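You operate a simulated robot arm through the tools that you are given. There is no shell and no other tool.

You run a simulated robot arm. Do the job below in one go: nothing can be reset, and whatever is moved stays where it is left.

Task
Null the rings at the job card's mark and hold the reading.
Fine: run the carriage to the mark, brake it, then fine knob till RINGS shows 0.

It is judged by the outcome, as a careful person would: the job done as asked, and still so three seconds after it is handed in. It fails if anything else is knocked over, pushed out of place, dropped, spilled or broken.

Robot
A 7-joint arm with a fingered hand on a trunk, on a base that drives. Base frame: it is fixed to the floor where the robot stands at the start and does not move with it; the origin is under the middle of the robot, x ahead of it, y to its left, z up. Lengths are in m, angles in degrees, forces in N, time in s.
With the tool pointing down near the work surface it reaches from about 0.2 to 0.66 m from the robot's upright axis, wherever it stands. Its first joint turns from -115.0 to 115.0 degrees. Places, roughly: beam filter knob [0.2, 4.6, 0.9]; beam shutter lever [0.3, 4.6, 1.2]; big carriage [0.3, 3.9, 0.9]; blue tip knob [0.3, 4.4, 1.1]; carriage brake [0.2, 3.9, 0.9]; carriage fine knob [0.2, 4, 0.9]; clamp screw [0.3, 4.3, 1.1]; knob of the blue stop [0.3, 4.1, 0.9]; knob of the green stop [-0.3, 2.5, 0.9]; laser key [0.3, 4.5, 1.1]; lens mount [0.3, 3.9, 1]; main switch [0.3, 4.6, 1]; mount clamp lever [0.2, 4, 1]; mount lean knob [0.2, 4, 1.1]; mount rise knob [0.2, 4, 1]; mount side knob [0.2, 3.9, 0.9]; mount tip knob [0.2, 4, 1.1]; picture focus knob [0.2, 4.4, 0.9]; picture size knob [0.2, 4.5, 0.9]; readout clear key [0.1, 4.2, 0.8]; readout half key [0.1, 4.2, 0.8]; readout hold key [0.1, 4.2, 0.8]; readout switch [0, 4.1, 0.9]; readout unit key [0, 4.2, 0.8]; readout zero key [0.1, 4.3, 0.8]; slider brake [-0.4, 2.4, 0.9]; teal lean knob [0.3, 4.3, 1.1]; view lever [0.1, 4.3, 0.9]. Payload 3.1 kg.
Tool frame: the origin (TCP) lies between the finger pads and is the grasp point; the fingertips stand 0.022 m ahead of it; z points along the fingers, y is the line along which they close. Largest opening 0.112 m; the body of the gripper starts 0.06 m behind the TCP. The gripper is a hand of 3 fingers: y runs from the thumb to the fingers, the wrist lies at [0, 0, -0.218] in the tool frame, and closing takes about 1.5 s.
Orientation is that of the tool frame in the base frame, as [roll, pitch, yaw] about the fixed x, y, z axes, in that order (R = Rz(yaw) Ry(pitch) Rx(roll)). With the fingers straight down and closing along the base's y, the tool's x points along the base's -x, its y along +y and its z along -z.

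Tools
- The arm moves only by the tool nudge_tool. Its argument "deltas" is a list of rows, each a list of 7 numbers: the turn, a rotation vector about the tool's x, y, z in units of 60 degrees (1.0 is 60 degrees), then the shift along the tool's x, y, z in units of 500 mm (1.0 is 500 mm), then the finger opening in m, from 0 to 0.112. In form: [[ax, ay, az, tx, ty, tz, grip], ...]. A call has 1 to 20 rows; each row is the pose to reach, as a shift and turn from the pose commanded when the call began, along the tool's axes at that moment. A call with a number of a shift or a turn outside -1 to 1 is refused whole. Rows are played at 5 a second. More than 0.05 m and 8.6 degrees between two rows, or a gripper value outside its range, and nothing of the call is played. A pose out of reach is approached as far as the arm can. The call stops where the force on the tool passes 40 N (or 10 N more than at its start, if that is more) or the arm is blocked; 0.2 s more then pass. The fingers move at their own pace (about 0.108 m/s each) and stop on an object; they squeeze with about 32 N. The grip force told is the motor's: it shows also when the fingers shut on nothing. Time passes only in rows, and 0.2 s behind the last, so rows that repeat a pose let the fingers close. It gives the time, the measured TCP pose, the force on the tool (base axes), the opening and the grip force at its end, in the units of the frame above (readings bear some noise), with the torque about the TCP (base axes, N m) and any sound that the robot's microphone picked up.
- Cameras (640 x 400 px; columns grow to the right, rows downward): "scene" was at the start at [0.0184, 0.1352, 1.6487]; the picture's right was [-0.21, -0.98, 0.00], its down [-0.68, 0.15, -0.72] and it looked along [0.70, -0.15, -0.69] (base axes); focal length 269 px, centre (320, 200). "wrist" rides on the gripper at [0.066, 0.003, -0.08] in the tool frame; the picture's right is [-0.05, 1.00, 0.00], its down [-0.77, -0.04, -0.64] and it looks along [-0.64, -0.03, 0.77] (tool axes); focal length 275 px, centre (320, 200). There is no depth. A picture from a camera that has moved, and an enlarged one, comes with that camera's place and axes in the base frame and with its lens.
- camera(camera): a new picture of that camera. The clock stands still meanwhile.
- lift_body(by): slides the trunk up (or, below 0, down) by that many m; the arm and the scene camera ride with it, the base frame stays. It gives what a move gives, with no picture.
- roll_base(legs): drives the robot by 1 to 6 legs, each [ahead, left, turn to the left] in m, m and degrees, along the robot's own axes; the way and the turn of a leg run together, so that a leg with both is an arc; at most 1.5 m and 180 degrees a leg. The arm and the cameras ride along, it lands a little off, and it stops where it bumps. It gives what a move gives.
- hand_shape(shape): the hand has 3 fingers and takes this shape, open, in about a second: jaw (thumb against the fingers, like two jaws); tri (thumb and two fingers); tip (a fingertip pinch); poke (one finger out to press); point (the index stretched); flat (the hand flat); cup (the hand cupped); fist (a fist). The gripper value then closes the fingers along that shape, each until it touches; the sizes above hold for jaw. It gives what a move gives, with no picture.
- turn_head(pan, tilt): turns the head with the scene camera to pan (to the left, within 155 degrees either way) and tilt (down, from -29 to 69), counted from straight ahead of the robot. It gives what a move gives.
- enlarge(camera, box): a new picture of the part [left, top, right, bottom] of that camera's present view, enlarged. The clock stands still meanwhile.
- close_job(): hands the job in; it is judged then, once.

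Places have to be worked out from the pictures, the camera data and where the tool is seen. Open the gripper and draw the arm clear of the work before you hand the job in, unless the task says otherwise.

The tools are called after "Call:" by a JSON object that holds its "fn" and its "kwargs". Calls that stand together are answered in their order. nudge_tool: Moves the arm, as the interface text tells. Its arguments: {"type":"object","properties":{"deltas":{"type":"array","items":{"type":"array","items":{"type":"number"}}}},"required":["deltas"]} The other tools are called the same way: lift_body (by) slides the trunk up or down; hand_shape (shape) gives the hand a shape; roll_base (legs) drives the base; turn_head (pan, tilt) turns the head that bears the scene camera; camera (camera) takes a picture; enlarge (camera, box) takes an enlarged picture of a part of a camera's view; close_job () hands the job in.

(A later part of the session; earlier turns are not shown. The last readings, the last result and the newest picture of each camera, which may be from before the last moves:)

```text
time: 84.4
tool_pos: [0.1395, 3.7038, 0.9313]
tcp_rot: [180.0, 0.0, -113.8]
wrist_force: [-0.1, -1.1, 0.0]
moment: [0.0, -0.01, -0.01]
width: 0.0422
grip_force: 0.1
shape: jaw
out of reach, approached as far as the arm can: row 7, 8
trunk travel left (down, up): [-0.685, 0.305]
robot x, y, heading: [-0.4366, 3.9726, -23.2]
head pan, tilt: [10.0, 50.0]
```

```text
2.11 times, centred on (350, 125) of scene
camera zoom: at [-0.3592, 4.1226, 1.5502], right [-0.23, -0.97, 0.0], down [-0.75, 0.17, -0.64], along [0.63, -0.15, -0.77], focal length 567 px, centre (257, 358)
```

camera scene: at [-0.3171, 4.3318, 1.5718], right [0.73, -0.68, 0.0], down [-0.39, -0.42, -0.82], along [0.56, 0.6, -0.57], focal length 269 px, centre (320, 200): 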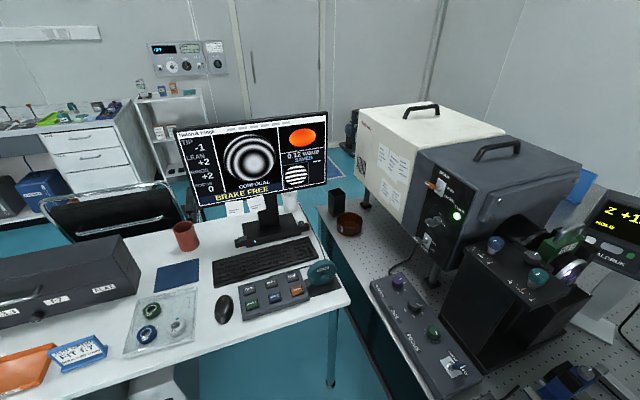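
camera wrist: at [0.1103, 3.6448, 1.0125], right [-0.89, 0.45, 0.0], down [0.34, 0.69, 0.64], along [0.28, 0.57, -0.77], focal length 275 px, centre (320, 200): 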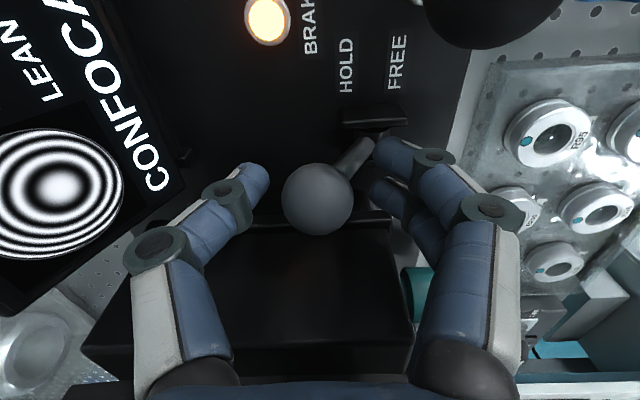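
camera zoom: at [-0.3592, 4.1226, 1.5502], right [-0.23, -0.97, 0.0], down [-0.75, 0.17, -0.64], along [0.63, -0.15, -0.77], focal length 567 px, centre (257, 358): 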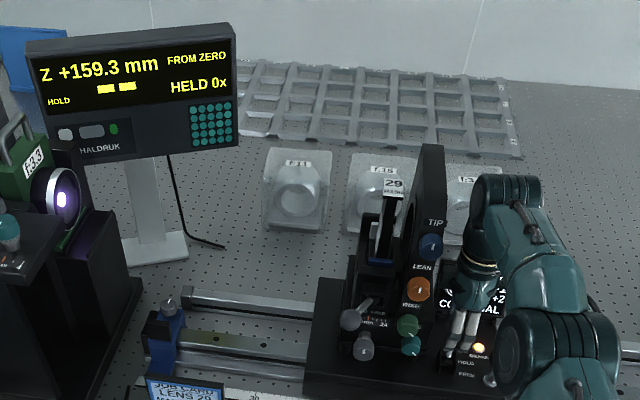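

The BRAKE lamp is lit and z holds 159.3 mm, so the carriage is braked at the mark. I open the fingers, rise off the lever and draw back.

Call:
{"fn": "nudge_tool", "kwargs": {"deltas": [[0, 0, 0, 0, 0, 0, 0.06], [0, 0, 0, 0, 0, 0, 0.06], [0, 0, 0, 0, 0, -0.07, 0.06], [0, 0, 0, 0, 0.02, -0.14, 0.06], [0, 0, 0, 0, 0.08, -0.2, 0.06], [0, 0, 0, 0, 0.16, -0.26, 0.06], [0, 0, 0, 0, 0.24, -0.3, 0.06], [0, 0, 0, 0, 0.3, -0.34, 0.06]]}}

Call:
{"fn": "nudge_tool", "kwargs": {"deltas": [[0, 0, 0.125, 0, 0, 0, 0.065], [0, 0, 0.25, 0, 0, 0, 0.065], [0, 0, 0.375, 0, 0, 0, 0.065], [0, 0, 0.5, 0, 0, 0, 0.065], [0, 0, 0.625, 0, 0, 0, 0.065], [0, 0, 0.75, 0, 0, 0, 0.065], [0, 0, 0.875, 0, 0, 0, 0.065], [0, 0, 1.0, 0, 0, 0, 0.065]]}}

Call:
{"fn": "nudge_tool", "kwargs": {"deltas": [[0, 0, 0.125, 0, 0, 0, 0.065], [0, 0, 0.25, 0, 0, 0, 0.065], [0, 0, 0.375, 0, 0, 0, 0.065], [0, 0, 0.5, 0, 0, 0, 0.065], [0, 0, 0.5, 0, 0, 0, 0.065]]}}

Call:
{"fn": "camera", "kwargs": {"camera": "scene"}}

```text
time: 86.2
tool_pos: [0.0013, 3.7642, 1.1012]
tcp_rot: [-179.8, 0.0, -113.7]
wrist_force: [-0.1, 0.3, 0.6]
moment: [-0.02, 0.0, 0.0]
width: 0.0594
grip_force: 0.1
shape: jaw
out of reach, approached as far as the arm can: row 3
trunk travel left (down, up): [-0.685, 0.305]
robot x, y, heading: [-0.4397, 3.9792, -22.9]
head pan, tilt: [10.0, 50.0]
```

```text
time: 88.0
tool_pos: [0.0022, 3.7647, 1.1016]
tcp_rot: [180.0, 0.1, -173.9]
wrist_force: [-0.3, -0.9, -0.9]
moment: [-0.02, -0.01, 0.0]
width: 0.0644
grip_force: 0.1
shape: jaw
trunk travel left (down, up): [-0.685, 0.305]
robot x, y, heading: [-0.4398, 3.9767, -22.6]
head pan, tilt: [10.0, 50.0]
```

```text
time: 89.2
tool_pos: [0.002, 3.7643, 1.1019]
tcp_rot: [-179.9, -0.1, 156.1]
wrist_force: [-0.1, -0.2, 0.6]
moment: [0.01, 0.01, 0.01]
width: 0.0645
grip_force: 0.1
shape: jaw
trunk travel left (down, up): [-0.685, 0.305]
robot x, y, heading: [-0.4394, 3.9793, -23.0]
head pan, tilt: [10.0, 50.0]
```

```text
taken
camera scene: at [-0.3594, 4.1225, 1.5502], right [-0.23, -0.97, 0.0], down [-0.75, 0.17, -0.64], along [0.63, -0.15, -0.77], focal length 269 px, centre (320, 200)
```

scene: 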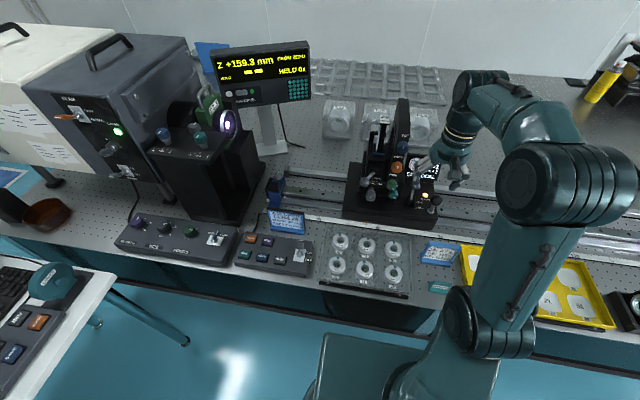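

All is clear. I take the base back 0.10 m and left 0.10 m so the fine knob lies straight ahead with room for a level hand, then look at it with both cameras.

Call:
{"fn": "roll_base", "kwargs": {"legs": [[-0.1, 0, 0], [0, 0.1, -0.4]]}}

Call:
{"fn": "camera", "kwargs": {"camera": "wrist"}}

Call:
{"fn": "enlarge", "kwargs": {"camera": "scene", "box": [320, 90, 460, 220]}}

```text
time: 91.1
tool_pos: [-0.0503, 3.8932, 1.1019]
tcp_rot: [180.0, -0.1, 155.8]
wrist_force: [0.8, 0.5, 0.3]
moment: [-0.02, 0.02, 0.01]
width: 0.0643
grip_force: 0.1
shape: jaw
trunk travel left (down, up): [-0.685, 0.305]
robot x, y, heading: [-0.4901, 4.1048, -23.5]
head pan, tilt: [10.0, 50.0]
```

```text
taken
camera wrist: at [-0.1104, 3.9235, 1.1832], right [0.45, 0.89, 0.0], down [0.69, -0.35, 0.64], along [0.57, -0.29, -0.77], focal length 275 px, centre (320, 200)
```

wrist: 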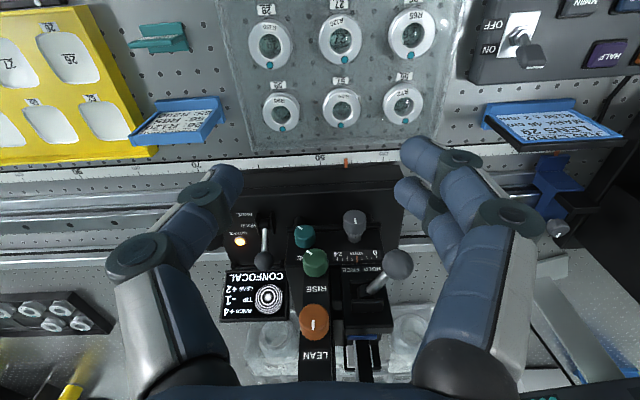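

```text
3.08 times, centred on (390, 155) of scene
camera zoom: at [-0.4103, 4.2541, 1.55], right [-0.23, -0.97, 0.0], down [-0.75, 0.18, -0.64], along [0.62, -0.15, -0.77], focal length 828 px, centre (105, 338)
```

zoom: 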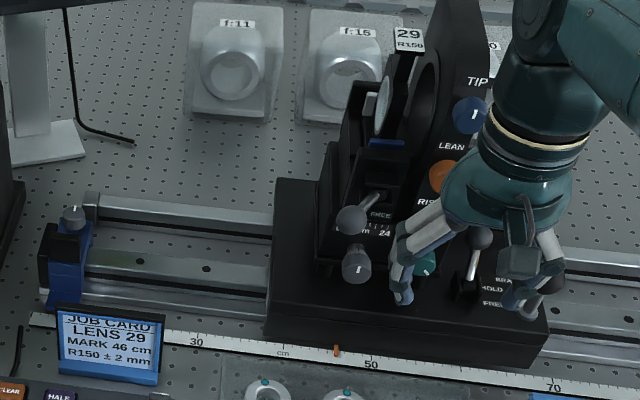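

The fine knob and its 0–24 mm scale are in the wrist view. I enlarge to read the fine setting and the knob's position.

Call:
{"fn": "enlarge", "kwargs": {"camera": "wrist", "box": [280, 190, 420, 290]}}

Call:
{"fn": "enlarge", "kwargs": {"camera": "wrist", "box": [330, 205, 400, 265]}}

```text
4.00 times, centred on (350, 240) of wrist
camera zoom: at [-0.1104, 3.9235, 1.1832], right [0.45, 0.89, 0.0], down [0.69, -0.35, 0.64], along [0.57, -0.29, -0.77], focal length 1101 px, centre (200, 40)
```

zoom: 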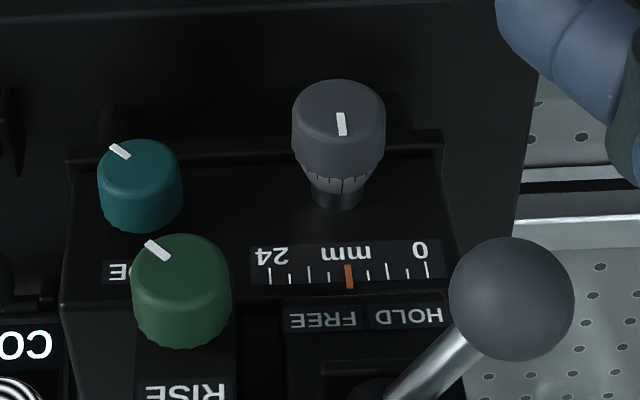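

```text
6.67 times, centred on (365, 235) of wrist
camera zoom: at [-0.1104, 3.9235, 1.1832], right [0.45, 0.89, 0.0], down [0.69, -0.35, 0.64], along [0.57, -0.29, -0.77], focal length 1835 px, centre (20, -33)
```

zoom: 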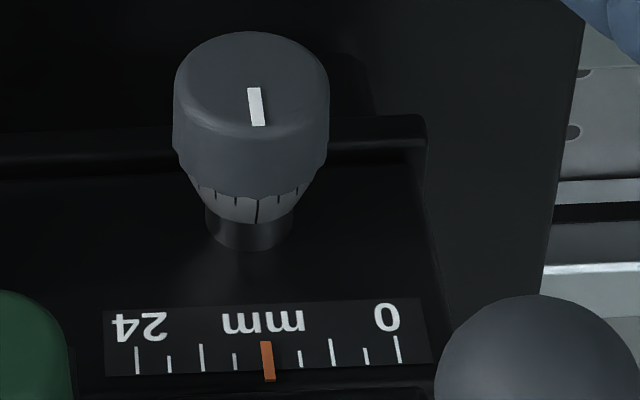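

The fine pointer sits at 12 of 24 mm and the knob face centre is at (0.127, 3.853, 0.925), its axis level and pointing toward me. I begin levelling the hand, pitching the fingers forward 45° at a clear height.

Call:
{"fn": "nudge_tool", "kwargs": {"deltas": [[0, -0.125, 0, 0, 0.012, 0.01, 0.07], [0, -0.25, 0, 0, 0.024, 0.02, 0.07], [0, -0.375, 0, 0, 0.036, 0.03, 0.07], [0, -0.5, 0, 0, 0.048, 0.04, 0.07], [0, -0.625, 0, 0, 0.06, 0.05, 0.07], [0, -0.75, 0, 0, 0.068, 0.06, 0.07], [0, -0.75, 0, 0, 0.068, 0.06, 0.07]]}}

Call:
{"fn": "camera", "kwargs": {"camera": "wrist"}}

Call:
{"fn": "camera", "kwargs": {"camera": "scene"}}

```text
time: 92.7
tool_pos: [-0.0385, 3.925, 1.0722]
tcp_rot: [180.0, 44.9, 156.0]
wrist_force: [-0.4, -0.2, 0.8]
moment: [0.0, 0.01, 0.02]
width: 0.0697
grip_force: 0.1
shape: jaw
trunk travel left (down, up): [-0.685, 0.305]
robot x, y, heading: [-0.49, 4.1087, -23.5]
head pan, tilt: [10.0, 50.0]
```

```text
taken
camera wrist: at [-0.1315, 3.9703, 1.0831], right [0.44, 0.9, 0.03], down [0.07, -0.07, 0.99], along [0.9, -0.43, -0.1], focal length 275 px, centre (320, 200)
```

wrist: 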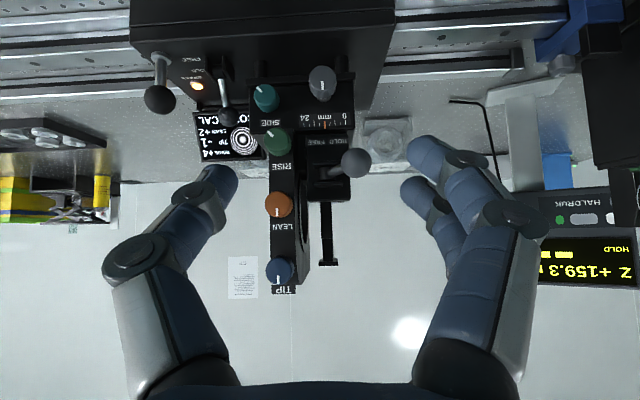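

```text
taken
camera scene: at [-0.4106, 4.2537, 1.5501], right [-0.23, -0.97, 0.0], down [-0.75, 0.18, -0.64], along [0.62, -0.15, -0.77], focal length 269 px, centre (320, 200)
```

scene: 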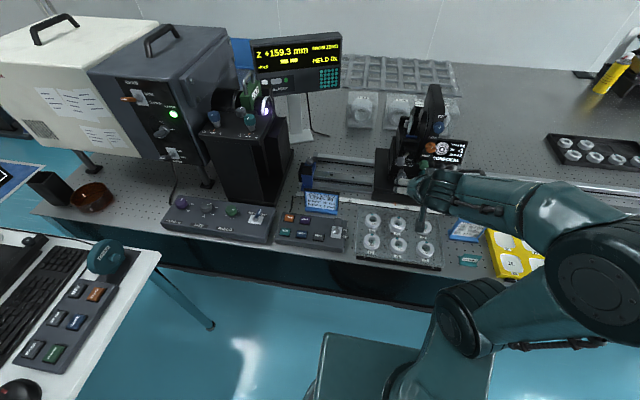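

The 45° pitch worked and the knobs are seen level. I pitch the remaining 45° so the fingers point straight at the panel.

Call:
{"fn": "nudge_tool", "kwargs": {"deltas": [[0, -0.125, 0, 0.01, 0, 0.01, 0.07], [0, -0.25, 0, 0.02, 0, 0.02, 0.07], [0, -0.375, 0, 0.03, 0, 0.03, 0.07], [0, -0.5, 0, 0.03, 0, 0.03, 0.07], [0, -0.625, 0, 0.03, 0, 0.03, 0.07], [0, -0.75, 0, 0.03, 0, 0.03, 0.07], [0, -0.75, 0, 0.03, 0, 0.03, 0.07]]}}

Call:
{"fn": "camera", "kwargs": {"camera": "wrist"}}

Call:
{"fn": "camera", "kwargs": {"camera": "scene"}}

```text
time: 94.3
tool_pos: [-0.0393, 3.9228, 1.0513]
tcp_rot: [12.2, 89.8, -11.9]
wrist_force: [-0.3, 0.2, -0.1]
moment: [-0.06, -0.01, 0.02]
width: 0.0698
grip_force: 0.1
shape: jaw
out of reach, approached as far as the arm can: row 1
trunk travel left (down, up): [-0.685, 0.305]
robot x, y, heading: [-0.4885, 4.1045, -23.5]
head pan, tilt: [10.0, 50.0]
```

```text
taken
camera wrist: at [-0.1102, 3.9597, 0.9851], right [0.41, 0.91, 0.05], down [-0.6, 0.23, 0.77], along [0.69, -0.34, 0.64], focal length 275 px, centre (320, 200)
```

wrist: 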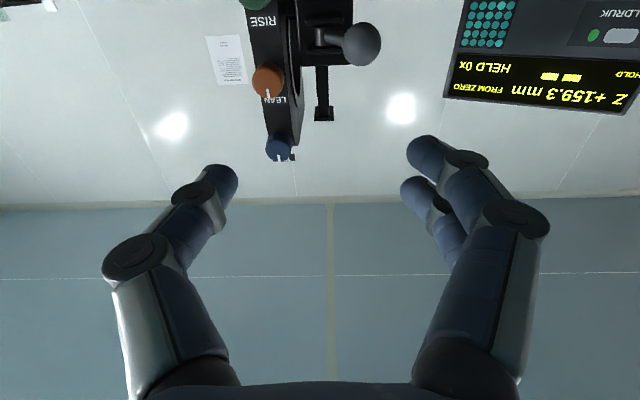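

```text
taken
camera scene: at [-0.4116, 4.2531, 1.5502], right [-0.23, -0.97, 0.0], down [-0.74, 0.18, -0.64], along [0.63, -0.15, -0.77], focal length 269 px, centre (320, 200)
```

scene: 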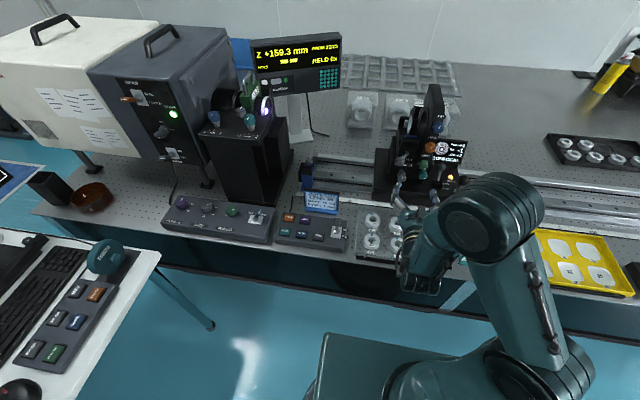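

The hand is level (tool axis along −24°), aligned with the knob's axis. I lower it to the knob's height while still 16 cm back.

Call:
{"fn": "nudge_tool", "kwargs": {"deltas": [[0, 0, 0, 0.06, 0.006, 0, 0.07], [0, 0, 0, 0.12, 0.006, 0, 0.07], [0, 0, 0, 0.18, 0.006, 0.02, 0.07], [0, 0, 0, 0.2526, 0.006, 0.06, 0.07], [0, 0, 0, 0.2526, 0.006, 0.06, 0.07]]}}

Call:
{"fn": "camera", "kwargs": {"camera": "wrist"}}

Call:
{"fn": "camera", "kwargs": {"camera": "scene"}}

```text
time: 95.5
tool_pos: [-0.0109, 3.9141, 0.9255]
tcp_rot: [160.4, 90.0, 136.1]
wrist_force: [-0.1, -0.4, -0.2]
moment: [0.02, 0.04, 0.01]
width: 0.0696
grip_force: 0.2
shape: jaw
trunk travel left (down, up): [-0.685, 0.305]
robot x, y, heading: [-0.4935, 4.1069, -23.7]
head pan, tilt: [10.0, 50.0]
```

```text
taken
camera wrist: at [-0.0822, 3.9502, 0.8597], right [0.41, 0.91, 0.05], down [-0.6, 0.23, 0.77], along [0.69, -0.34, 0.64], focal length 275 px, centre (320, 200)
```

wrist: 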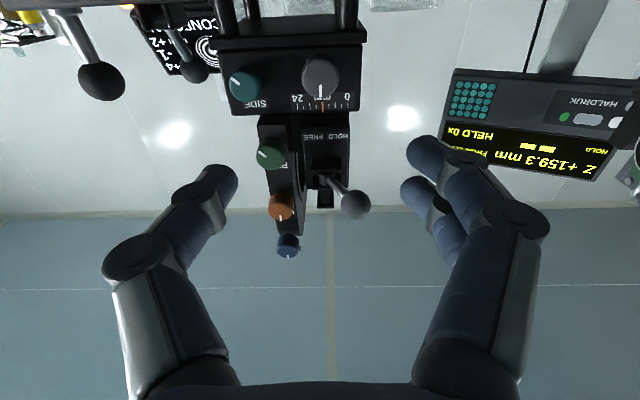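

```text
taken
camera scene: at [-0.4118, 4.2535, 1.5502], right [-0.23, -0.97, 0.0], down [-0.74, 0.18, -0.64], along [0.63, -0.15, -0.77], focal length 269 px, centre (320, 200)
```

scene: 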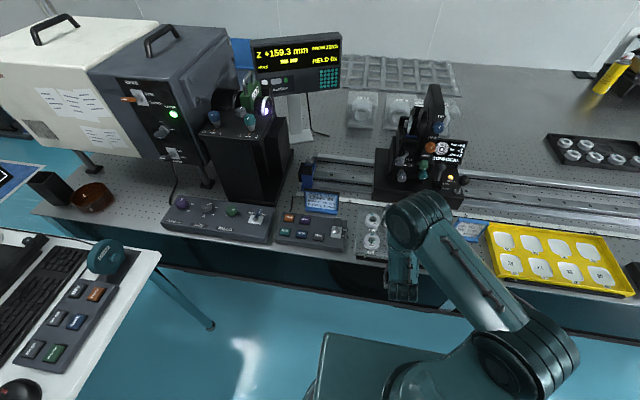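

The knob sits centred between the fingers, straight ahead. I advance the first 9 cm and look again.

Call:
{"fn": "nudge_tool", "kwargs": {"deltas": [[0, 0, 0, 0, 0, 0.06, 0.065], [0, 0, 0, 0, 0, 0.12, 0.065], [0, 0, 0, 0, 0, 0.18, 0.065], [0, 0, 0, 0, 0, 0.18, 0.065]]}}

Call:
{"fn": "camera", "kwargs": {"camera": "wrist"}}

Call:
{"fn": "enlarge", "kwargs": {"camera": "scene", "box": [330, 80, 490, 240]}}

```text
time: 96.5
tool_pos: [0.0726, 3.8765, 0.9261]
tcp_rot: [-52.4, 90.0, -76.6]
wrist_force: [-0.3, -0.4, 0.5]
moment: [0.02, -0.04, 0.03]
width: 0.0654
grip_force: 0.2
shape: jaw
trunk travel left (down, up): [-0.685, 0.305]
robot x, y, heading: [-0.489, 4.1059, -23.3]
head pan, tilt: [10.0, 50.0]
```

```text
taken
camera wrist: at [0.001, 3.9126, 0.8602], right [0.41, 0.91, 0.05], down [-0.59, 0.23, 0.77], along [0.69, -0.34, 0.64], focal length 275 px, centre (320, 200)
```

wrist: 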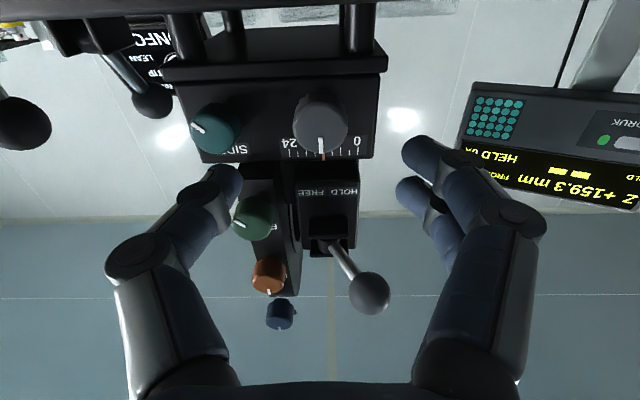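

```text
2.50 times, centred on (410, 160) of scene
camera zoom: at [-0.4115, 4.2534, 1.5502], right [-0.23, -0.97, 0.0], down [-0.74, 0.18, -0.64], along [0.63, -0.15, -0.77], focal length 673 px, centre (95, 300)
```

zoom: 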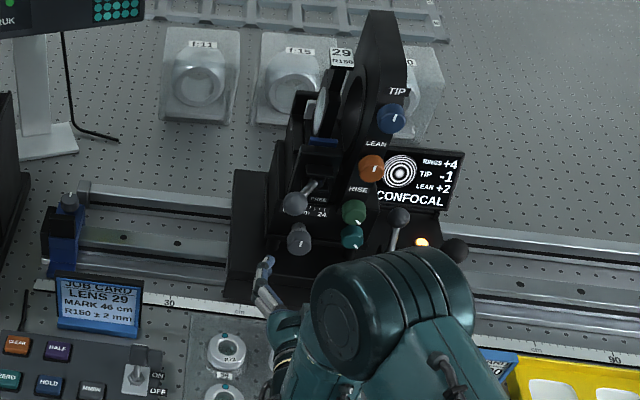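

Still centred. I advance the last 5.5 cm so the fingers straddle the knob, with the force limit as a guard.

Call:
{"fn": "nudge_tool", "kwargs": {"deltas": [[0, 0, 0, 0, 0, 0.03, 0.06], [0, 0, 0, 0, 0, 0.06, 0.06], [0, 0, 0, 0, 0, 0.09, 0.06], [0, 0, 0, 0, 0, 0.11, 0.06], [0, 0, 0, 0, 0, 0.11, 0.06]]}}

Call:
{"fn": "camera", "kwargs": {"camera": "wrist"}}

Call:
{"fn": "enlarge", "kwargs": {"camera": "scene", "box": [330, 80, 490, 240]}}

```text
time: 97.7
tool_pos: [0.1214, 3.8533, 0.9262]
tcp_rot: [-53.1, 89.9, -77.3]
wrist_force: [0.8, -0.4, 0.6]
moment: [0.02, 0.0, 0.01]
width: 0.0607
grip_force: 0.1
shape: jaw
trunk travel left (down, up): [-0.685, 0.305]
robot x, y, heading: [-0.4911, 4.1043, -23.5]
head pan, tilt: [10.0, 50.0]
```

```text
taken
camera wrist: at [0.0509, 3.8902, 0.8602], right [0.41, 0.91, 0.05], down [-0.59, 0.23, 0.77], along [0.69, -0.34, 0.64], focal length 275 px, centre (320, 200)
```

wrist: 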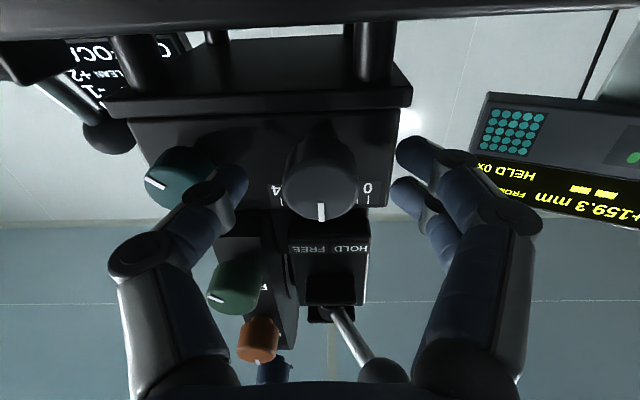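

```text
2.50 times, centred on (410, 160) of scene
camera zoom: at [-0.4111, 4.2531, 1.5502], right [-0.23, -0.97, 0.0], down [-0.74, 0.18, -0.64], along [0.62, -0.15, -0.77], focal length 673 px, centre (95, 300)
```

zoom: 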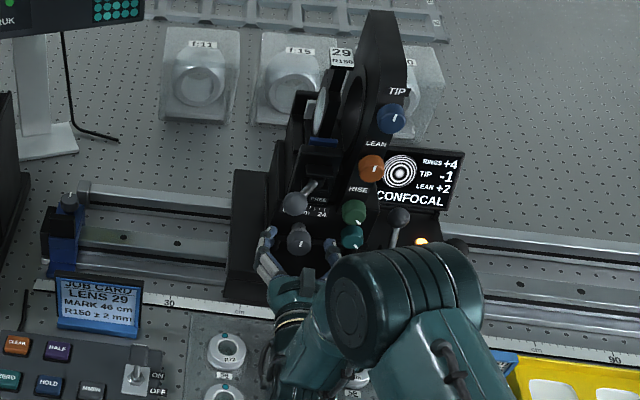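

The fingers straddle the fine knob with TCP at its face. I close on it and try a 30° clockwise turn to learn the direction and the effect on RINGS.

Call:
{"fn": "nudge_tool", "kwargs": {"deltas": [[0, 0, 0, 0, 0, 0, 0.02], [0, 0, 0, 0, 0, 0, 0.02], [0, 0, 0, 0, 0, 0, 0.02], [0, 0, 0.1, 0, 0, 0, 0.02], [0, 0, 0.2, 0, 0, 0, 0.02], [0, 0, 0.3, 0, 0, 0, 0.02], [0, 0, 0.4, 0, 0, 0, 0.02], [0, 0, 0.5, 0, 0, 0, 0.02], [0, 0, 0.5, 0, 0, 0, 0.02]]}}

Call:
{"fn": "camera", "kwargs": {"camera": "wrist"}}

Call:
{"fn": "camera", "kwargs": {"camera": "scene"}}

Call:
{"fn": "enlarge", "kwargs": {"camera": "scene", "box": [410, 120, 480, 180]}}

Call:
{"fn": "enlarge", "kwargs": {"camera": "scene", "box": [240, 20, 360, 110]}}

```text
time: 99.7
tool_pos: [0.1219, 3.8527, 0.9239]
tcp_rot: [89.9, 59.9, 65.6]
wrist_force: [0.5, -7.5, 5.8]
moment: [-0.04, -0.06, -0.13]
width: 0.0203
grip_force: 31.9
shape: jaw
trunk travel left (down, up): [-0.685, 0.305]
robot x, y, heading: [-0.4916, 4.1085, -23.3]
head pan, tilt: [10.0, 50.0]
```

```text
taken
camera wrist: at [0.064, 3.9188, 0.87], right [0.35, 0.77, 0.54], down [-0.75, -0.12, 0.65], along [0.56, -0.63, 0.54], focal length 275 px, centre (320, 200)
```

wrist: 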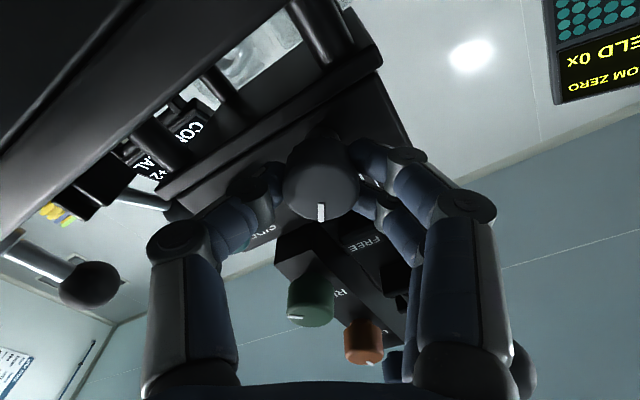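

```text
taken
camera scene: at [-0.4119, 4.2515, 1.5504], right [-0.23, -0.97, 0.0], down [-0.74, 0.18, -0.64], along [0.63, -0.15, -0.77], focal length 269 px, centre (320, 200)
```

scene: 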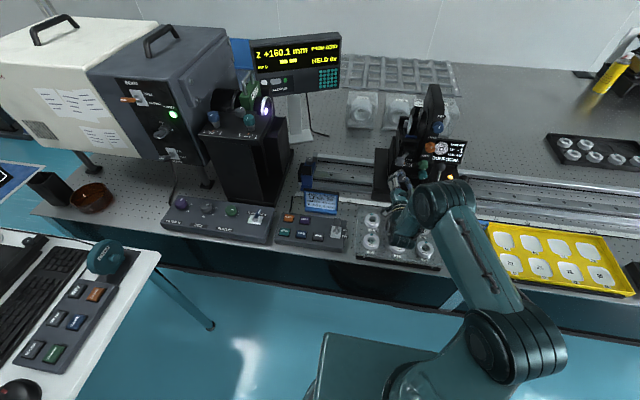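

```text
6.67 times, centred on (445, 150) of scene
camera zoom: at [-0.4119, 4.2515, 1.5504], right [-0.23, -0.97, 0.0], down [-0.74, 0.18, -0.64], along [0.63, -0.15, -0.77], focal length 1795 px, centre (-513, 533)
```

zoom: 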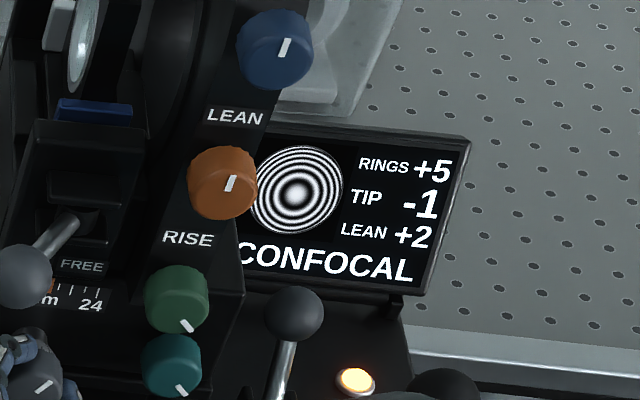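

```text
4.44 times, centred on (300, 65) of scene
camera zoom: at [-0.4119, 4.2515, 1.5504], right [-0.23, -0.97, 0.0], down [-0.74, 0.18, -0.64], along [0.63, -0.15, -0.77], focal length 1197 px, centre (409, 800)
```

zoom: 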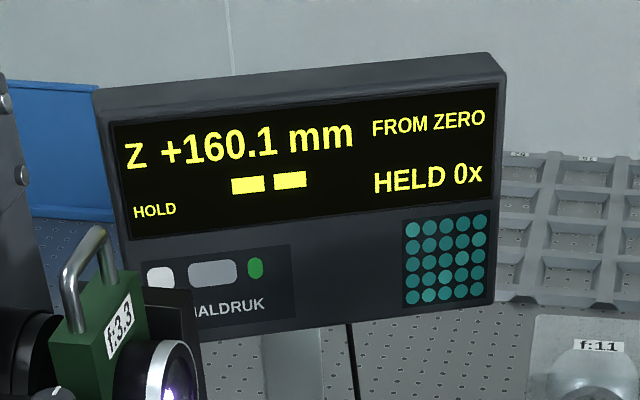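

A 30° clockwise turn raised z by 0.8 mm to 160.1 and RINGS to +5, so I need about 250° counter-clockwise. I turn back 60° while still gripping and check.

Call:
{"fn": "nudge_tool", "kwargs": {"deltas": [[0, 0, -0.1, 0, 0, 0, 0.02], [0, 0, -0.2, 0, 0, 0, 0.02], [0, 0, -0.3, 0, 0, 0, 0.02], [0, 0, -0.4, 0, 0, 0, 0.02], [0, 0, -0.5, 0, 0, 0, 0.02], [0, 0, -0.6, 0, 0, 0, 0.02], [0, 0, -0.7, 0, 0, 0, 0.02], [0, 0, -0.8, 0, 0, 0, 0.02], [0, 0, -0.9, 0, 0, 0, 0.02], [0, 0, -1.0, 0, 0, 0, 0.02], [0, 0, -1.0, 0, 0, 0, 0.02]]}}

Call:
{"fn": "enlarge", "kwargs": {"camera": "scene", "box": [240, 20, 490, 220]}}

Call:
{"fn": "camera", "kwargs": {"camera": "wrist"}}

```text
time: 102.1
tool_pos: [0.1236, 3.8548, 0.9257]
tcp_rot: [-89.7, 59.9, -113.8]
wrist_force: [13.0, -2.3, 16.6]
moment: [-0.1, -0.22, 0.04]
width: 0.0199
grip_force: 32.4
shape: jaw
trunk travel left (down, up): [-0.685, 0.305]
robot x, y, heading: [-0.4942, 4.1083, -23.6]
head pan, tilt: [10.0, 50.0]
```

```text
2.00 times, centred on (365, 120) of scene
camera zoom: at [-0.4108, 4.2539, 1.5502], right [-0.23, -0.97, 0.0], down [-0.75, 0.18, -0.64], along [0.62, -0.15, -0.77], focal length 538 px, centre (230, 360)
```

zoom: 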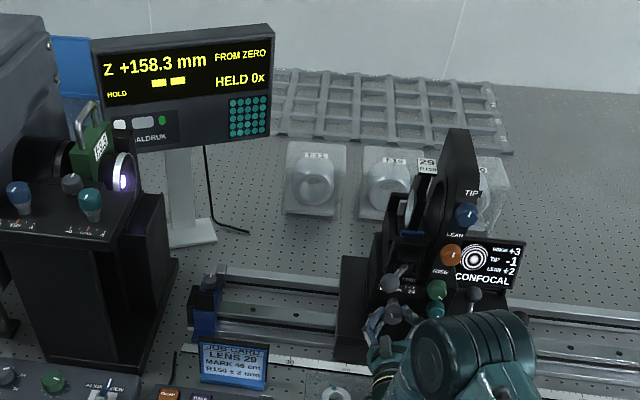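

```text
taken
camera wrist: at [0.0374, 3.8614, 0.8668], right [0.36, 0.81, -0.46], down [-0.44, 0.58, 0.68], along [0.82, -0.05, 0.57], focal length 275 px, centre (320, 200)
```

wrist: 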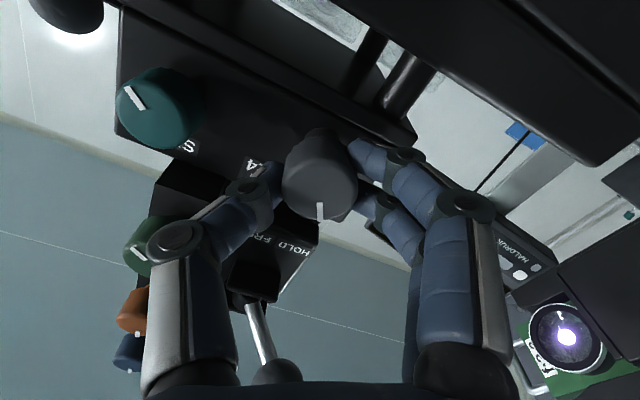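

−60° brought z to 158.3 and RINGS to +3, but the load on the hand has grown to about 20 N, so the grip is a little off the knob's axis. I open the fingers to let the hand relax and see the true offset.

Call:
{"fn": "nudge_tool", "kwargs": {"deltas": [[0, 0, 0, 0, 0, 0, 0.06], [0, 0, 0, 0, 0, 0, 0.06], [0, 0, 0, 0, 0, 0, 0.06]]}}

Call:
{"fn": "camera", "kwargs": {"camera": "wrist"}}

Call:
{"fn": "enlarge", "kwargs": {"camera": "scene", "box": [240, 20, 490, 220]}}

```text
time: 102.9
tool_pos: [0.1225, 3.8549, 0.924]
tcp_rot: [-90.1, 60.0, -114.4]
wrist_force: [-0.1, -0.2, -0.5]
moment: [-0.06, 0.02, 0.0]
width: 0.0592
grip_force: 0.1
shape: jaw
trunk travel left (down, up): [-0.685, 0.305]
robot x, y, heading: [-0.4903, 4.111, -23.6]
head pan, tilt: [10.0, 50.0]
```

```text
taken
camera wrist: at [0.036, 3.8605, 0.8656], right [0.36, 0.81, -0.46], down [-0.43, 0.58, 0.69], along [0.82, -0.05, 0.56], focal length 275 px, centre (320, 200)
```

wrist: 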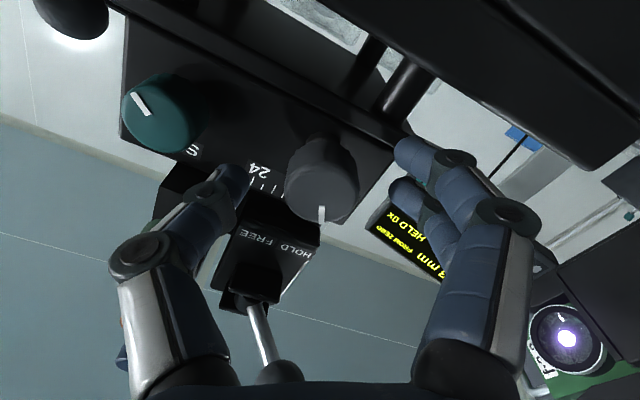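

```text
2.00 times, centred on (365, 120) of scene
camera zoom: at [-0.4112, 4.2531, 1.5501], right [-0.23, -0.97, 0.0], down [-0.74, 0.18, -0.64], along [0.62, -0.15, -0.77], focal length 538 px, centre (230, 360)
```

zoom: 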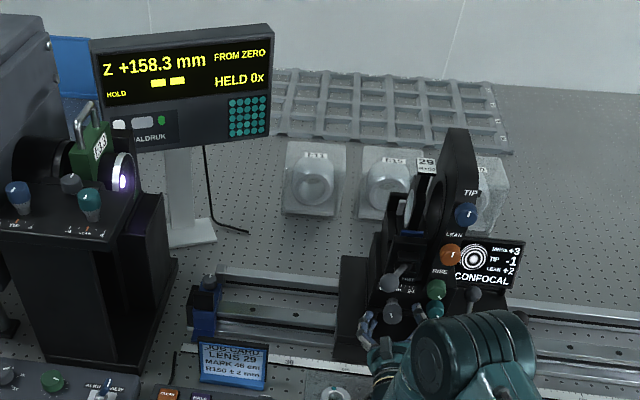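

z stays at 158.3 after release and the offset was only about 2 mm. I roll the open hand back to +60° about the knob's axis, centred slightly better, for the next counter-clockwise stroke.

Call:
{"fn": "nudge_tool", "kwargs": {"deltas": [[0, 0, 0.125, 0, 0, 0, 0.052], [0, 0, 0.25, 0, 0, 0, 0.052], [0, 0, 0.375, 0, 0, 0, 0.052], [0, 0, 0.5, 0, 0, 0, 0.052], [0, 0, 0.625, 0, 0, 0, 0.052], [0, 0, 0.75, 0, 0, 0, 0.052], [0, 0, 0.875, 0, 0, 0, 0.052], [0, 0, 1.0, 0, 0, 0, 0.052]]}}

Call:
{"fn": "nudge_tool", "kwargs": {"deltas": [[0, 0, 0.125, 0, 0, 0, 0.052], [0, 0, 0.25, 0, 0, 0, 0.052], [0, 0, 0.375, 0, 0, 0, 0.052], [0, 0, 0.5, 0, 0, 0, 0.052], [0, 0, 0.5, 0, 0, 0, 0.052]]}}

Call:
{"fn": "camera", "kwargs": {"camera": "wrist"}}

Call:
{"fn": "enlarge", "kwargs": {"camera": "scene", "box": [240, 20, 490, 220]}}

```text
time: 104.7
tool_pos: [0.122, 3.8538, 0.9251]
tcp_rot: [90.1, 60.0, 65.8]
wrist_force: [-0.4, -0.1, -0.1]
moment: [0.0, -0.03, -0.02]
width: 0.0528
grip_force: 0.1
shape: jaw
trunk travel left (down, up): [-0.685, 0.305]
robot x, y, heading: [-0.4895, 4.1055, -23.5]
head pan, tilt: [10.0, 50.0]
```

```text
time: 105.9
tool_pos: [0.1224, 3.8551, 0.9238]
tcp_rot: [90.0, 29.9, 65.8]
wrist_force: [-0.1, 0.1, -0.9]
moment: [-0.01, 0.02, -0.01]
width: 0.0528
grip_force: 0.1
shape: jaw
trunk travel left (down, up): [-0.685, 0.305]
robot x, y, heading: [-0.49, 4.1088, -23.7]
head pan, tilt: [10.0, 50.0]
```

```text
taken
camera wrist: at [0.0738, 3.9416, 0.8945], right [0.19, 0.42, 0.89], down [-0.86, -0.36, 0.35], along [0.47, -0.83, 0.29], focal length 275 px, centre (320, 200)
```

wrist: 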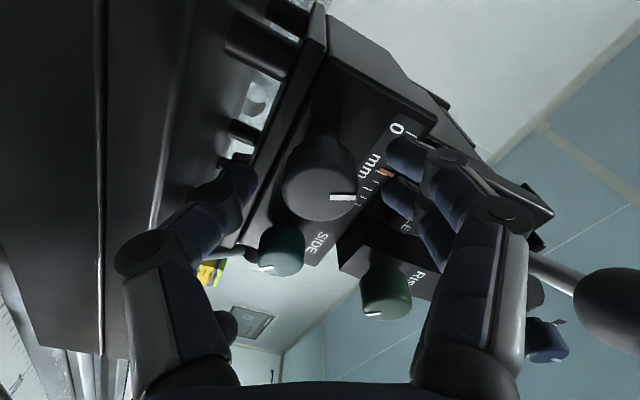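

```text
2.00 times, centred on (365, 120) of scene
camera zoom: at [-0.4109, 4.2531, 1.5502], right [-0.23, -0.97, 0.0], down [-0.74, 0.18, -0.64], along [0.62, -0.15, -0.77], focal length 538 px, centre (230, 360)
```

zoom: 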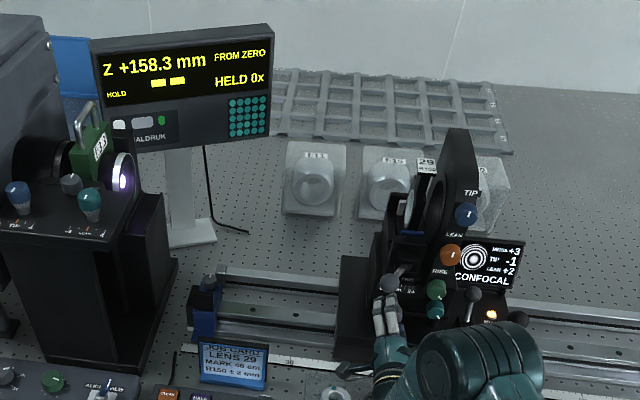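

The hand is rolled to +60° and centred on the knob. I grip and turn 60° counter-clockwise.

Call:
{"fn": "nudge_tool", "kwargs": {"deltas": [[0, 0, 0, 0, 0, 0, 0.02], [0, 0, 0, 0, 0, 0, 0.02], [0, 0, 0, 0, 0, 0, 0.02], [0, 0, -0.1, 0, 0, 0, 0.02], [0, 0, -0.2, 0, 0, 0, 0.02], [0, 0, -0.3, 0, 0, 0, 0.02], [0, 0, -0.4, 0, 0, 0, 0.02], [0, 0, -0.5, 0, 0, 0, 0.02], [0, 0, -0.6, 0, 0, 0, 0.02], [0, 0, -0.7, 0, 0, 0, 0.02], [0, 0, -0.8, 0, 0, 0, 0.02], [0, 0, -0.9, 0, 0, 0, 0.02], [0, 0, -1.0, 0, 0, 0, 0.02], [0, 0, -1.0, 0, 0, 0, 0.02]]}}

Call:
{"fn": "enlarge", "kwargs": {"camera": "scene", "box": [240, 20, 490, 220]}}

```text
time: 108.9
tool_pos: [0.1232, 3.8547, 0.925]
tcp_rot: [-68.3, 89.8, -92.5]
wrist_force: [5.3, 4.5, 4.1]
moment: [-0.01, -0.09, 0.21]
width: 0.0203
grip_force: 32.4
shape: jaw
trunk travel left (down, up): [-0.685, 0.305]
robot x, y, heading: [-0.4881, 4.1115, -23.5]
head pan, tilt: [10.0, 50.0]
```

```text
2.00 times, centred on (365, 120) of scene
camera zoom: at [-0.4105, 4.2547, 1.55], right [-0.23, -0.97, 0.0], down [-0.75, 0.18, -0.64], along [0.62, -0.15, -0.77], focal length 538 px, centre (230, 360)
```

zoom: 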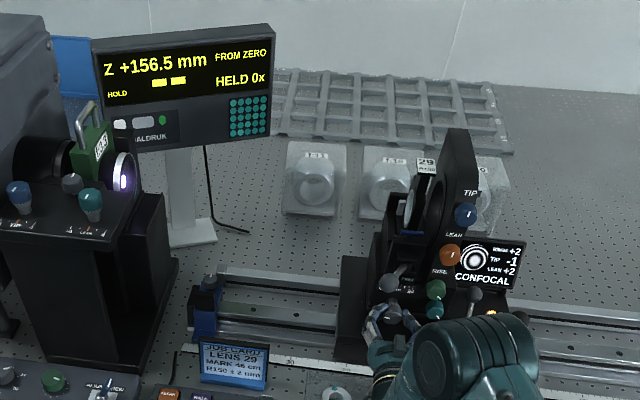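

z is 156.5, RINGS +2, with low forces. I carry on another 60° counter-clockwise.

Call:
{"fn": "nudge_tool", "kwargs": {"deltas": [[0, 0, -0.1, 0, 0, 0, 0.02], [0, 0, -0.2, 0, 0, 0, 0.02], [0, 0, -0.3, 0, 0, 0, 0.02], [0, 0, -0.4, 0, 0, 0, 0.02], [0, 0, -0.5, 0, 0, 0, 0.02], [0, 0, -0.6, 0, 0, 0, 0.02], [0, 0, -0.7, 0, 0, 0, 0.02], [0, 0, -0.8, 0, 0, 0, 0.02], [0, 0, -0.9, 0, 0, 0, 0.02], [0, 0, -1.0, 0, 0, 0, 0.02], [0, 0, -1.0, 0, 0, 0, 0.02]]}}

Call:
{"fn": "enlarge", "kwargs": {"camera": "scene", "box": [240, 20, 490, 220]}}

Call:
{"fn": "enlarge", "kwargs": {"camera": "scene", "box": [410, 120, 480, 180]}}

```text
time: 111.3
tool_pos: [0.1253, 3.8578, 0.9248]
tcp_rot: [-89.9, 29.7, -113.9]
wrist_force: [13.0, 16.9, 9.6]
moment: [-0.01, -0.14, 0.32]
width: 0.0202
grip_force: 32.2
shape: jaw
trunk travel left (down, up): [-0.685, 0.305]
robot x, y, heading: [-0.4893, 4.106, -23.3]
head pan, tilt: [10.0, 50.0]
```

```text
2.00 times, centred on (365, 120) of scene
camera zoom: at [-0.4094, 4.2579, 1.5496], right [-0.23, -0.97, 0.0], down [-0.75, 0.18, -0.64], along [0.62, -0.15, -0.77], focal length 538 px, centre (230, 360)
```

zoom: 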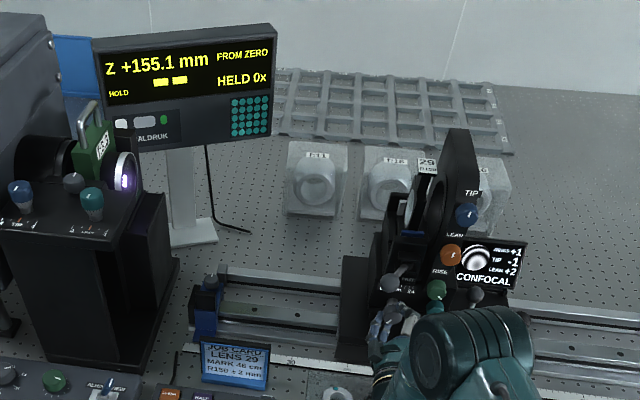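

```text
6.67 times, centred on (445, 150) of scene
camera zoom: at [-0.4094, 4.2579, 1.5496], right [-0.23, -0.97, 0.0], down [-0.75, 0.18, -0.64], along [0.62, -0.15, -0.77], focal length 1795 px, centre (-513, 533)
```

zoom: 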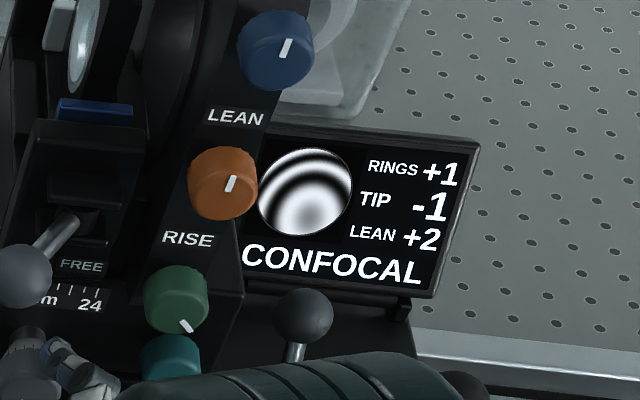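

z is 155.1 with RINGS +1; from all readings the null lies near z ≈ 153.4, about 55° further. I release, roll the open hand back 60°, and check that nothing shifts.

Call:
{"fn": "nudge_tool", "kwargs": {"deltas": [[0, 0, 0, 0, 0, 0, 0.052], [0, 0, 0, 0, 0, 0, 0.052], [0, 0, 0, 0, 0, 0, 0.052], [0, 0, 0.125, 0, 0, 0, 0.052], [0, 0, 0.25, 0, 0, 0, 0.052], [0, 0, 0.375, 0, 0, 0, 0.052], [0, 0, 0.5, 0, 0, 0, 0.052], [0, 0, 0.625, 0, 0, 0, 0.052], [0, 0, 0.75, 0, 0, 0, 0.052], [0, 0, 0.875, 0, 0, 0, 0.052], [0, 0, 1.0, 0, 0, 0, 0.052], [0, 0, 1.0, 0, 0, 0, 0.052]]}}

Call:
{"fn": "camera", "kwargs": {"camera": "wrist"}}

Call:
{"fn": "enlarge", "kwargs": {"camera": "scene", "box": [240, 20, 490, 220]}}

```text
time: 113.9
tool_pos: [0.1229, 3.8544, 0.9243]
tcp_rot: [86.4, 89.8, 62.1]
wrist_force: [0.6, 0.2, -0.3]
moment: [0.02, 0.01, -0.01]
width: 0.0513
grip_force: 0.1
shape: jaw
trunk travel left (down, up): [-0.685, 0.305]
robot x, y, heading: [-0.4911, 4.1057, -23.2]
head pan, tilt: [10.0, 50.0]
```

```text
taken
camera wrist: at [0.0512, 3.8905, 0.8595], right [0.41, 0.91, 0.05], down [-0.6, 0.23, 0.77], along [0.69, -0.34, 0.64], focal length 275 px, centre (320, 200)
```

wrist: 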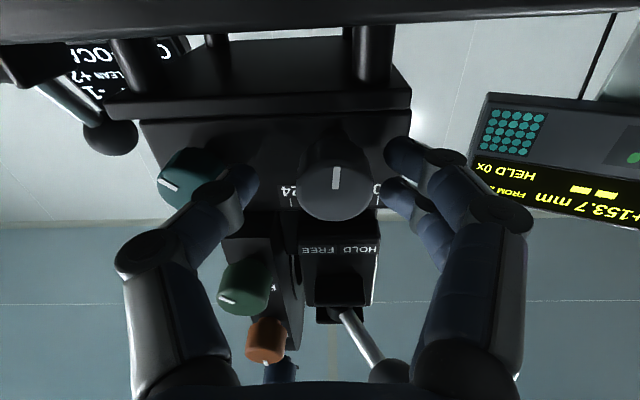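

```text
2.00 times, centred on (365, 120) of scene
camera zoom: at [-0.4109, 4.2531, 1.5502], right [-0.23, -0.97, 0.0], down [-0.74, 0.18, -0.64], along [0.62, -0.15, -0.77], focal length 538 px, centre (230, 360)
```

zoom: 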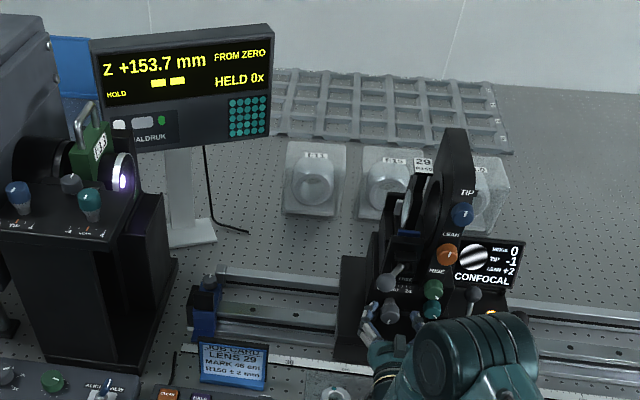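

On release the stage relaxed to z = 153.7 mm and RINGS reads 0 – the stage had been carried along 6 mm and my grip was holding it back. I withdraw the hand straight back from the knob and then inspect the displays.

Call:
{"fn": "nudge_tool", "kwargs": {"deltas": [[0, 0, 0, 0, 0.006, 0, 0.06], [0, 0, 0, 0, 0.006, -0.06, 0.06], [0, 0, 0, 0, 0.006, -0.12, 0.06], [0, 0, 0, 0, 0.006, -0.18, 0.06], [0, 0, 0, 0, 0.006, -0.24, 0.06], [0, 0, 0, 0, 0.006, -0.3, 0.06]]}}

Call:
{"fn": "camera", "kwargs": {"camera": "scene"}}

Call:
{"fn": "enlarge", "kwargs": {"camera": "scene", "box": [370, 120, 480, 220]}}

Call:
{"fn": "enlarge", "kwargs": {"camera": "scene", "box": [240, 20, 360, 110]}}

Call:
{"fn": "camera", "kwargs": {"camera": "wrist"}}

```text
time: 115.3
tool_pos: [-0.0149, 3.9187, 0.9255]
tcp_rot: [164.3, 90.0, 139.8]
wrist_force: [-0.5, 0.1, 0.6]
moment: [-0.04, -0.03, -0.01]
width: 0.0596
grip_force: 0.0
shape: jaw
trunk travel left (down, up): [-0.685, 0.305]
robot x, y, heading: [-0.4904, 4.1057, -23.6]
head pan, tilt: [10.0, 50.0]
```

```text
taken
camera scene: at [-0.4114, 4.2539, 1.5501], right [-0.23, -0.97, 0.0], down [-0.74, 0.18, -0.64], along [0.63, -0.15, -0.77], focal length 269 px, centre (320, 200)
```

scene: 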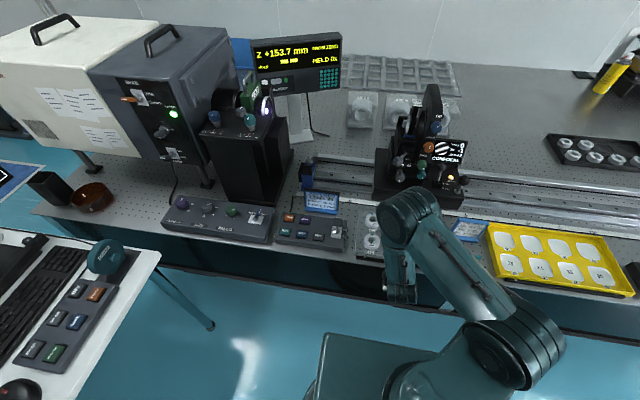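

```text
4.00 times, centred on (425, 170) of scene
camera zoom: at [-0.4114, 4.2539, 1.5501], right [-0.23, -0.97, 0.0], down [-0.74, 0.18, -0.64], along [0.63, -0.15, -0.77], focal length 1077 px, centre (-100, 320)
```

zoom: 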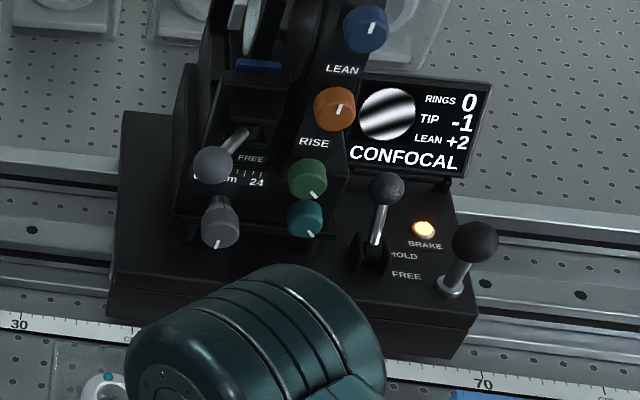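

```text
4.44 times, centred on (300, 65) of scene
camera zoom: at [-0.4114, 4.2539, 1.5501], right [-0.23, -0.97, 0.0], down [-0.74, 0.18, -0.64], along [0.63, -0.15, -0.77], focal length 1197 px, centre (409, 800)
```

zoom: 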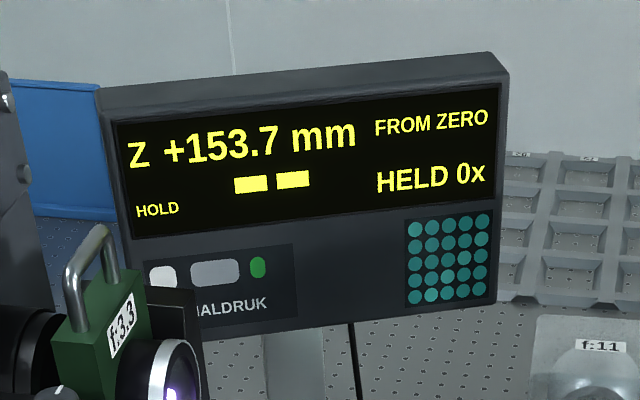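

```text
taken
camera wrist: at [-0.0862, 3.9543, 0.8602], right [0.41, 0.91, 0.05], down [-0.6, 0.23, 0.77], along [0.69, -0.34, 0.64], focal length 275 px, centre (320, 200)
```

wrist: 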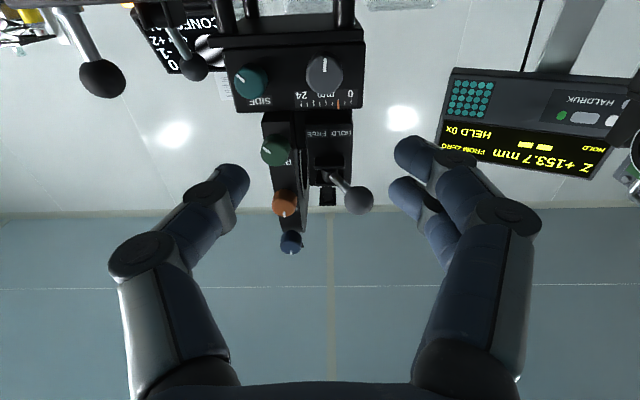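

RINGS reads 0, the BRAKE lamp is lit, CONFOCAL is shown and z is 153.7 mm. Next is the HOLD key on the readout box; I enlarge it and check the carriage pointer and monitor too.

Call:
{"fn": "enlarge", "kwargs": {"camera": "scene", "box": [260, 180, 360, 260]}}

Call:
{"fn": "turn_head", "kwargs": {"pan": 60, "tilt": 35}}

Call:
{"fn": "camera", "kwargs": {"camera": "scene"}}

Call:
{"fn": "enlarge", "kwargs": {"camera": "scene", "box": [0, 80, 200, 230]}}

```text
5.00 times, centred on (310, 220) of scene
camera zoom: at [-0.4114, 4.2539, 1.5501], right [-0.23, -0.97, 0.0], down [-0.74, 0.18, -0.64], along [0.63, -0.15, -0.77], focal length 1346 px, centre (370, 100)
```

zoom: 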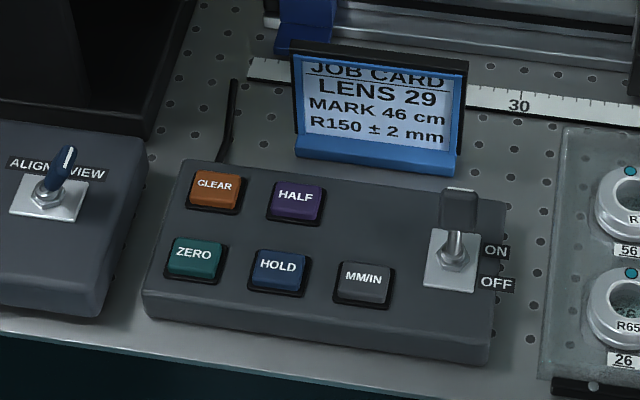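

```text
time: 116.5
tool_pos: [-0.0143, 3.9185, 0.9255]
tcp_rot: [-72.8, 90.0, -97.1]
wrist_force: [-0.4, -0.1, 0.2]
moment: [0.0, -0.01, -0.01]
width: 0.0593
grip_force: 0.0
shape: jaw
trunk travel left (down, up): [-0.685, 0.305]
robot x, y, heading: [-0.4898, 4.1038, -23.6]
head pan, tilt: [60.0, 35.0]
```

```text
taken
camera scene: at [-0.4151, 4.3234, 1.5719], right [0.59, -0.8, 0.0], down [-0.46, -0.34, -0.82], along [0.66, 0.49, -0.57], focal length 269 px, centre (320, 200)
```

scene: 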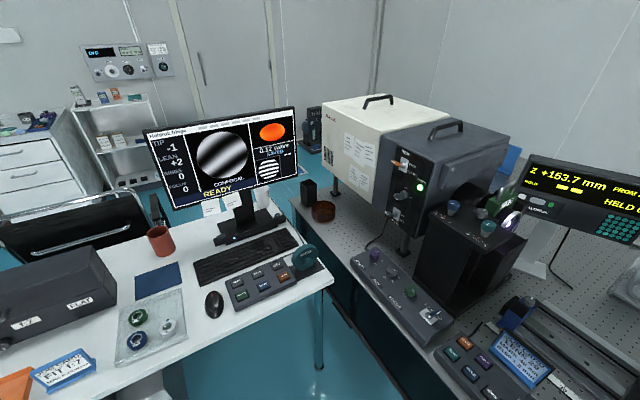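

```text
2.67 times, centred on (100, 155) of scene
camera zoom: at [-0.4151, 4.3234, 1.5719], right [0.59, -0.8, 0.0], down [-0.46, -0.34, -0.82], along [0.66, 0.49, -0.57], focal length 718 px, centre (907, 320)
```

zoom: 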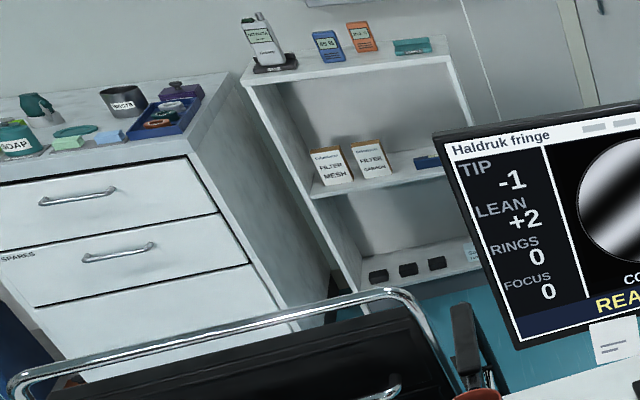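

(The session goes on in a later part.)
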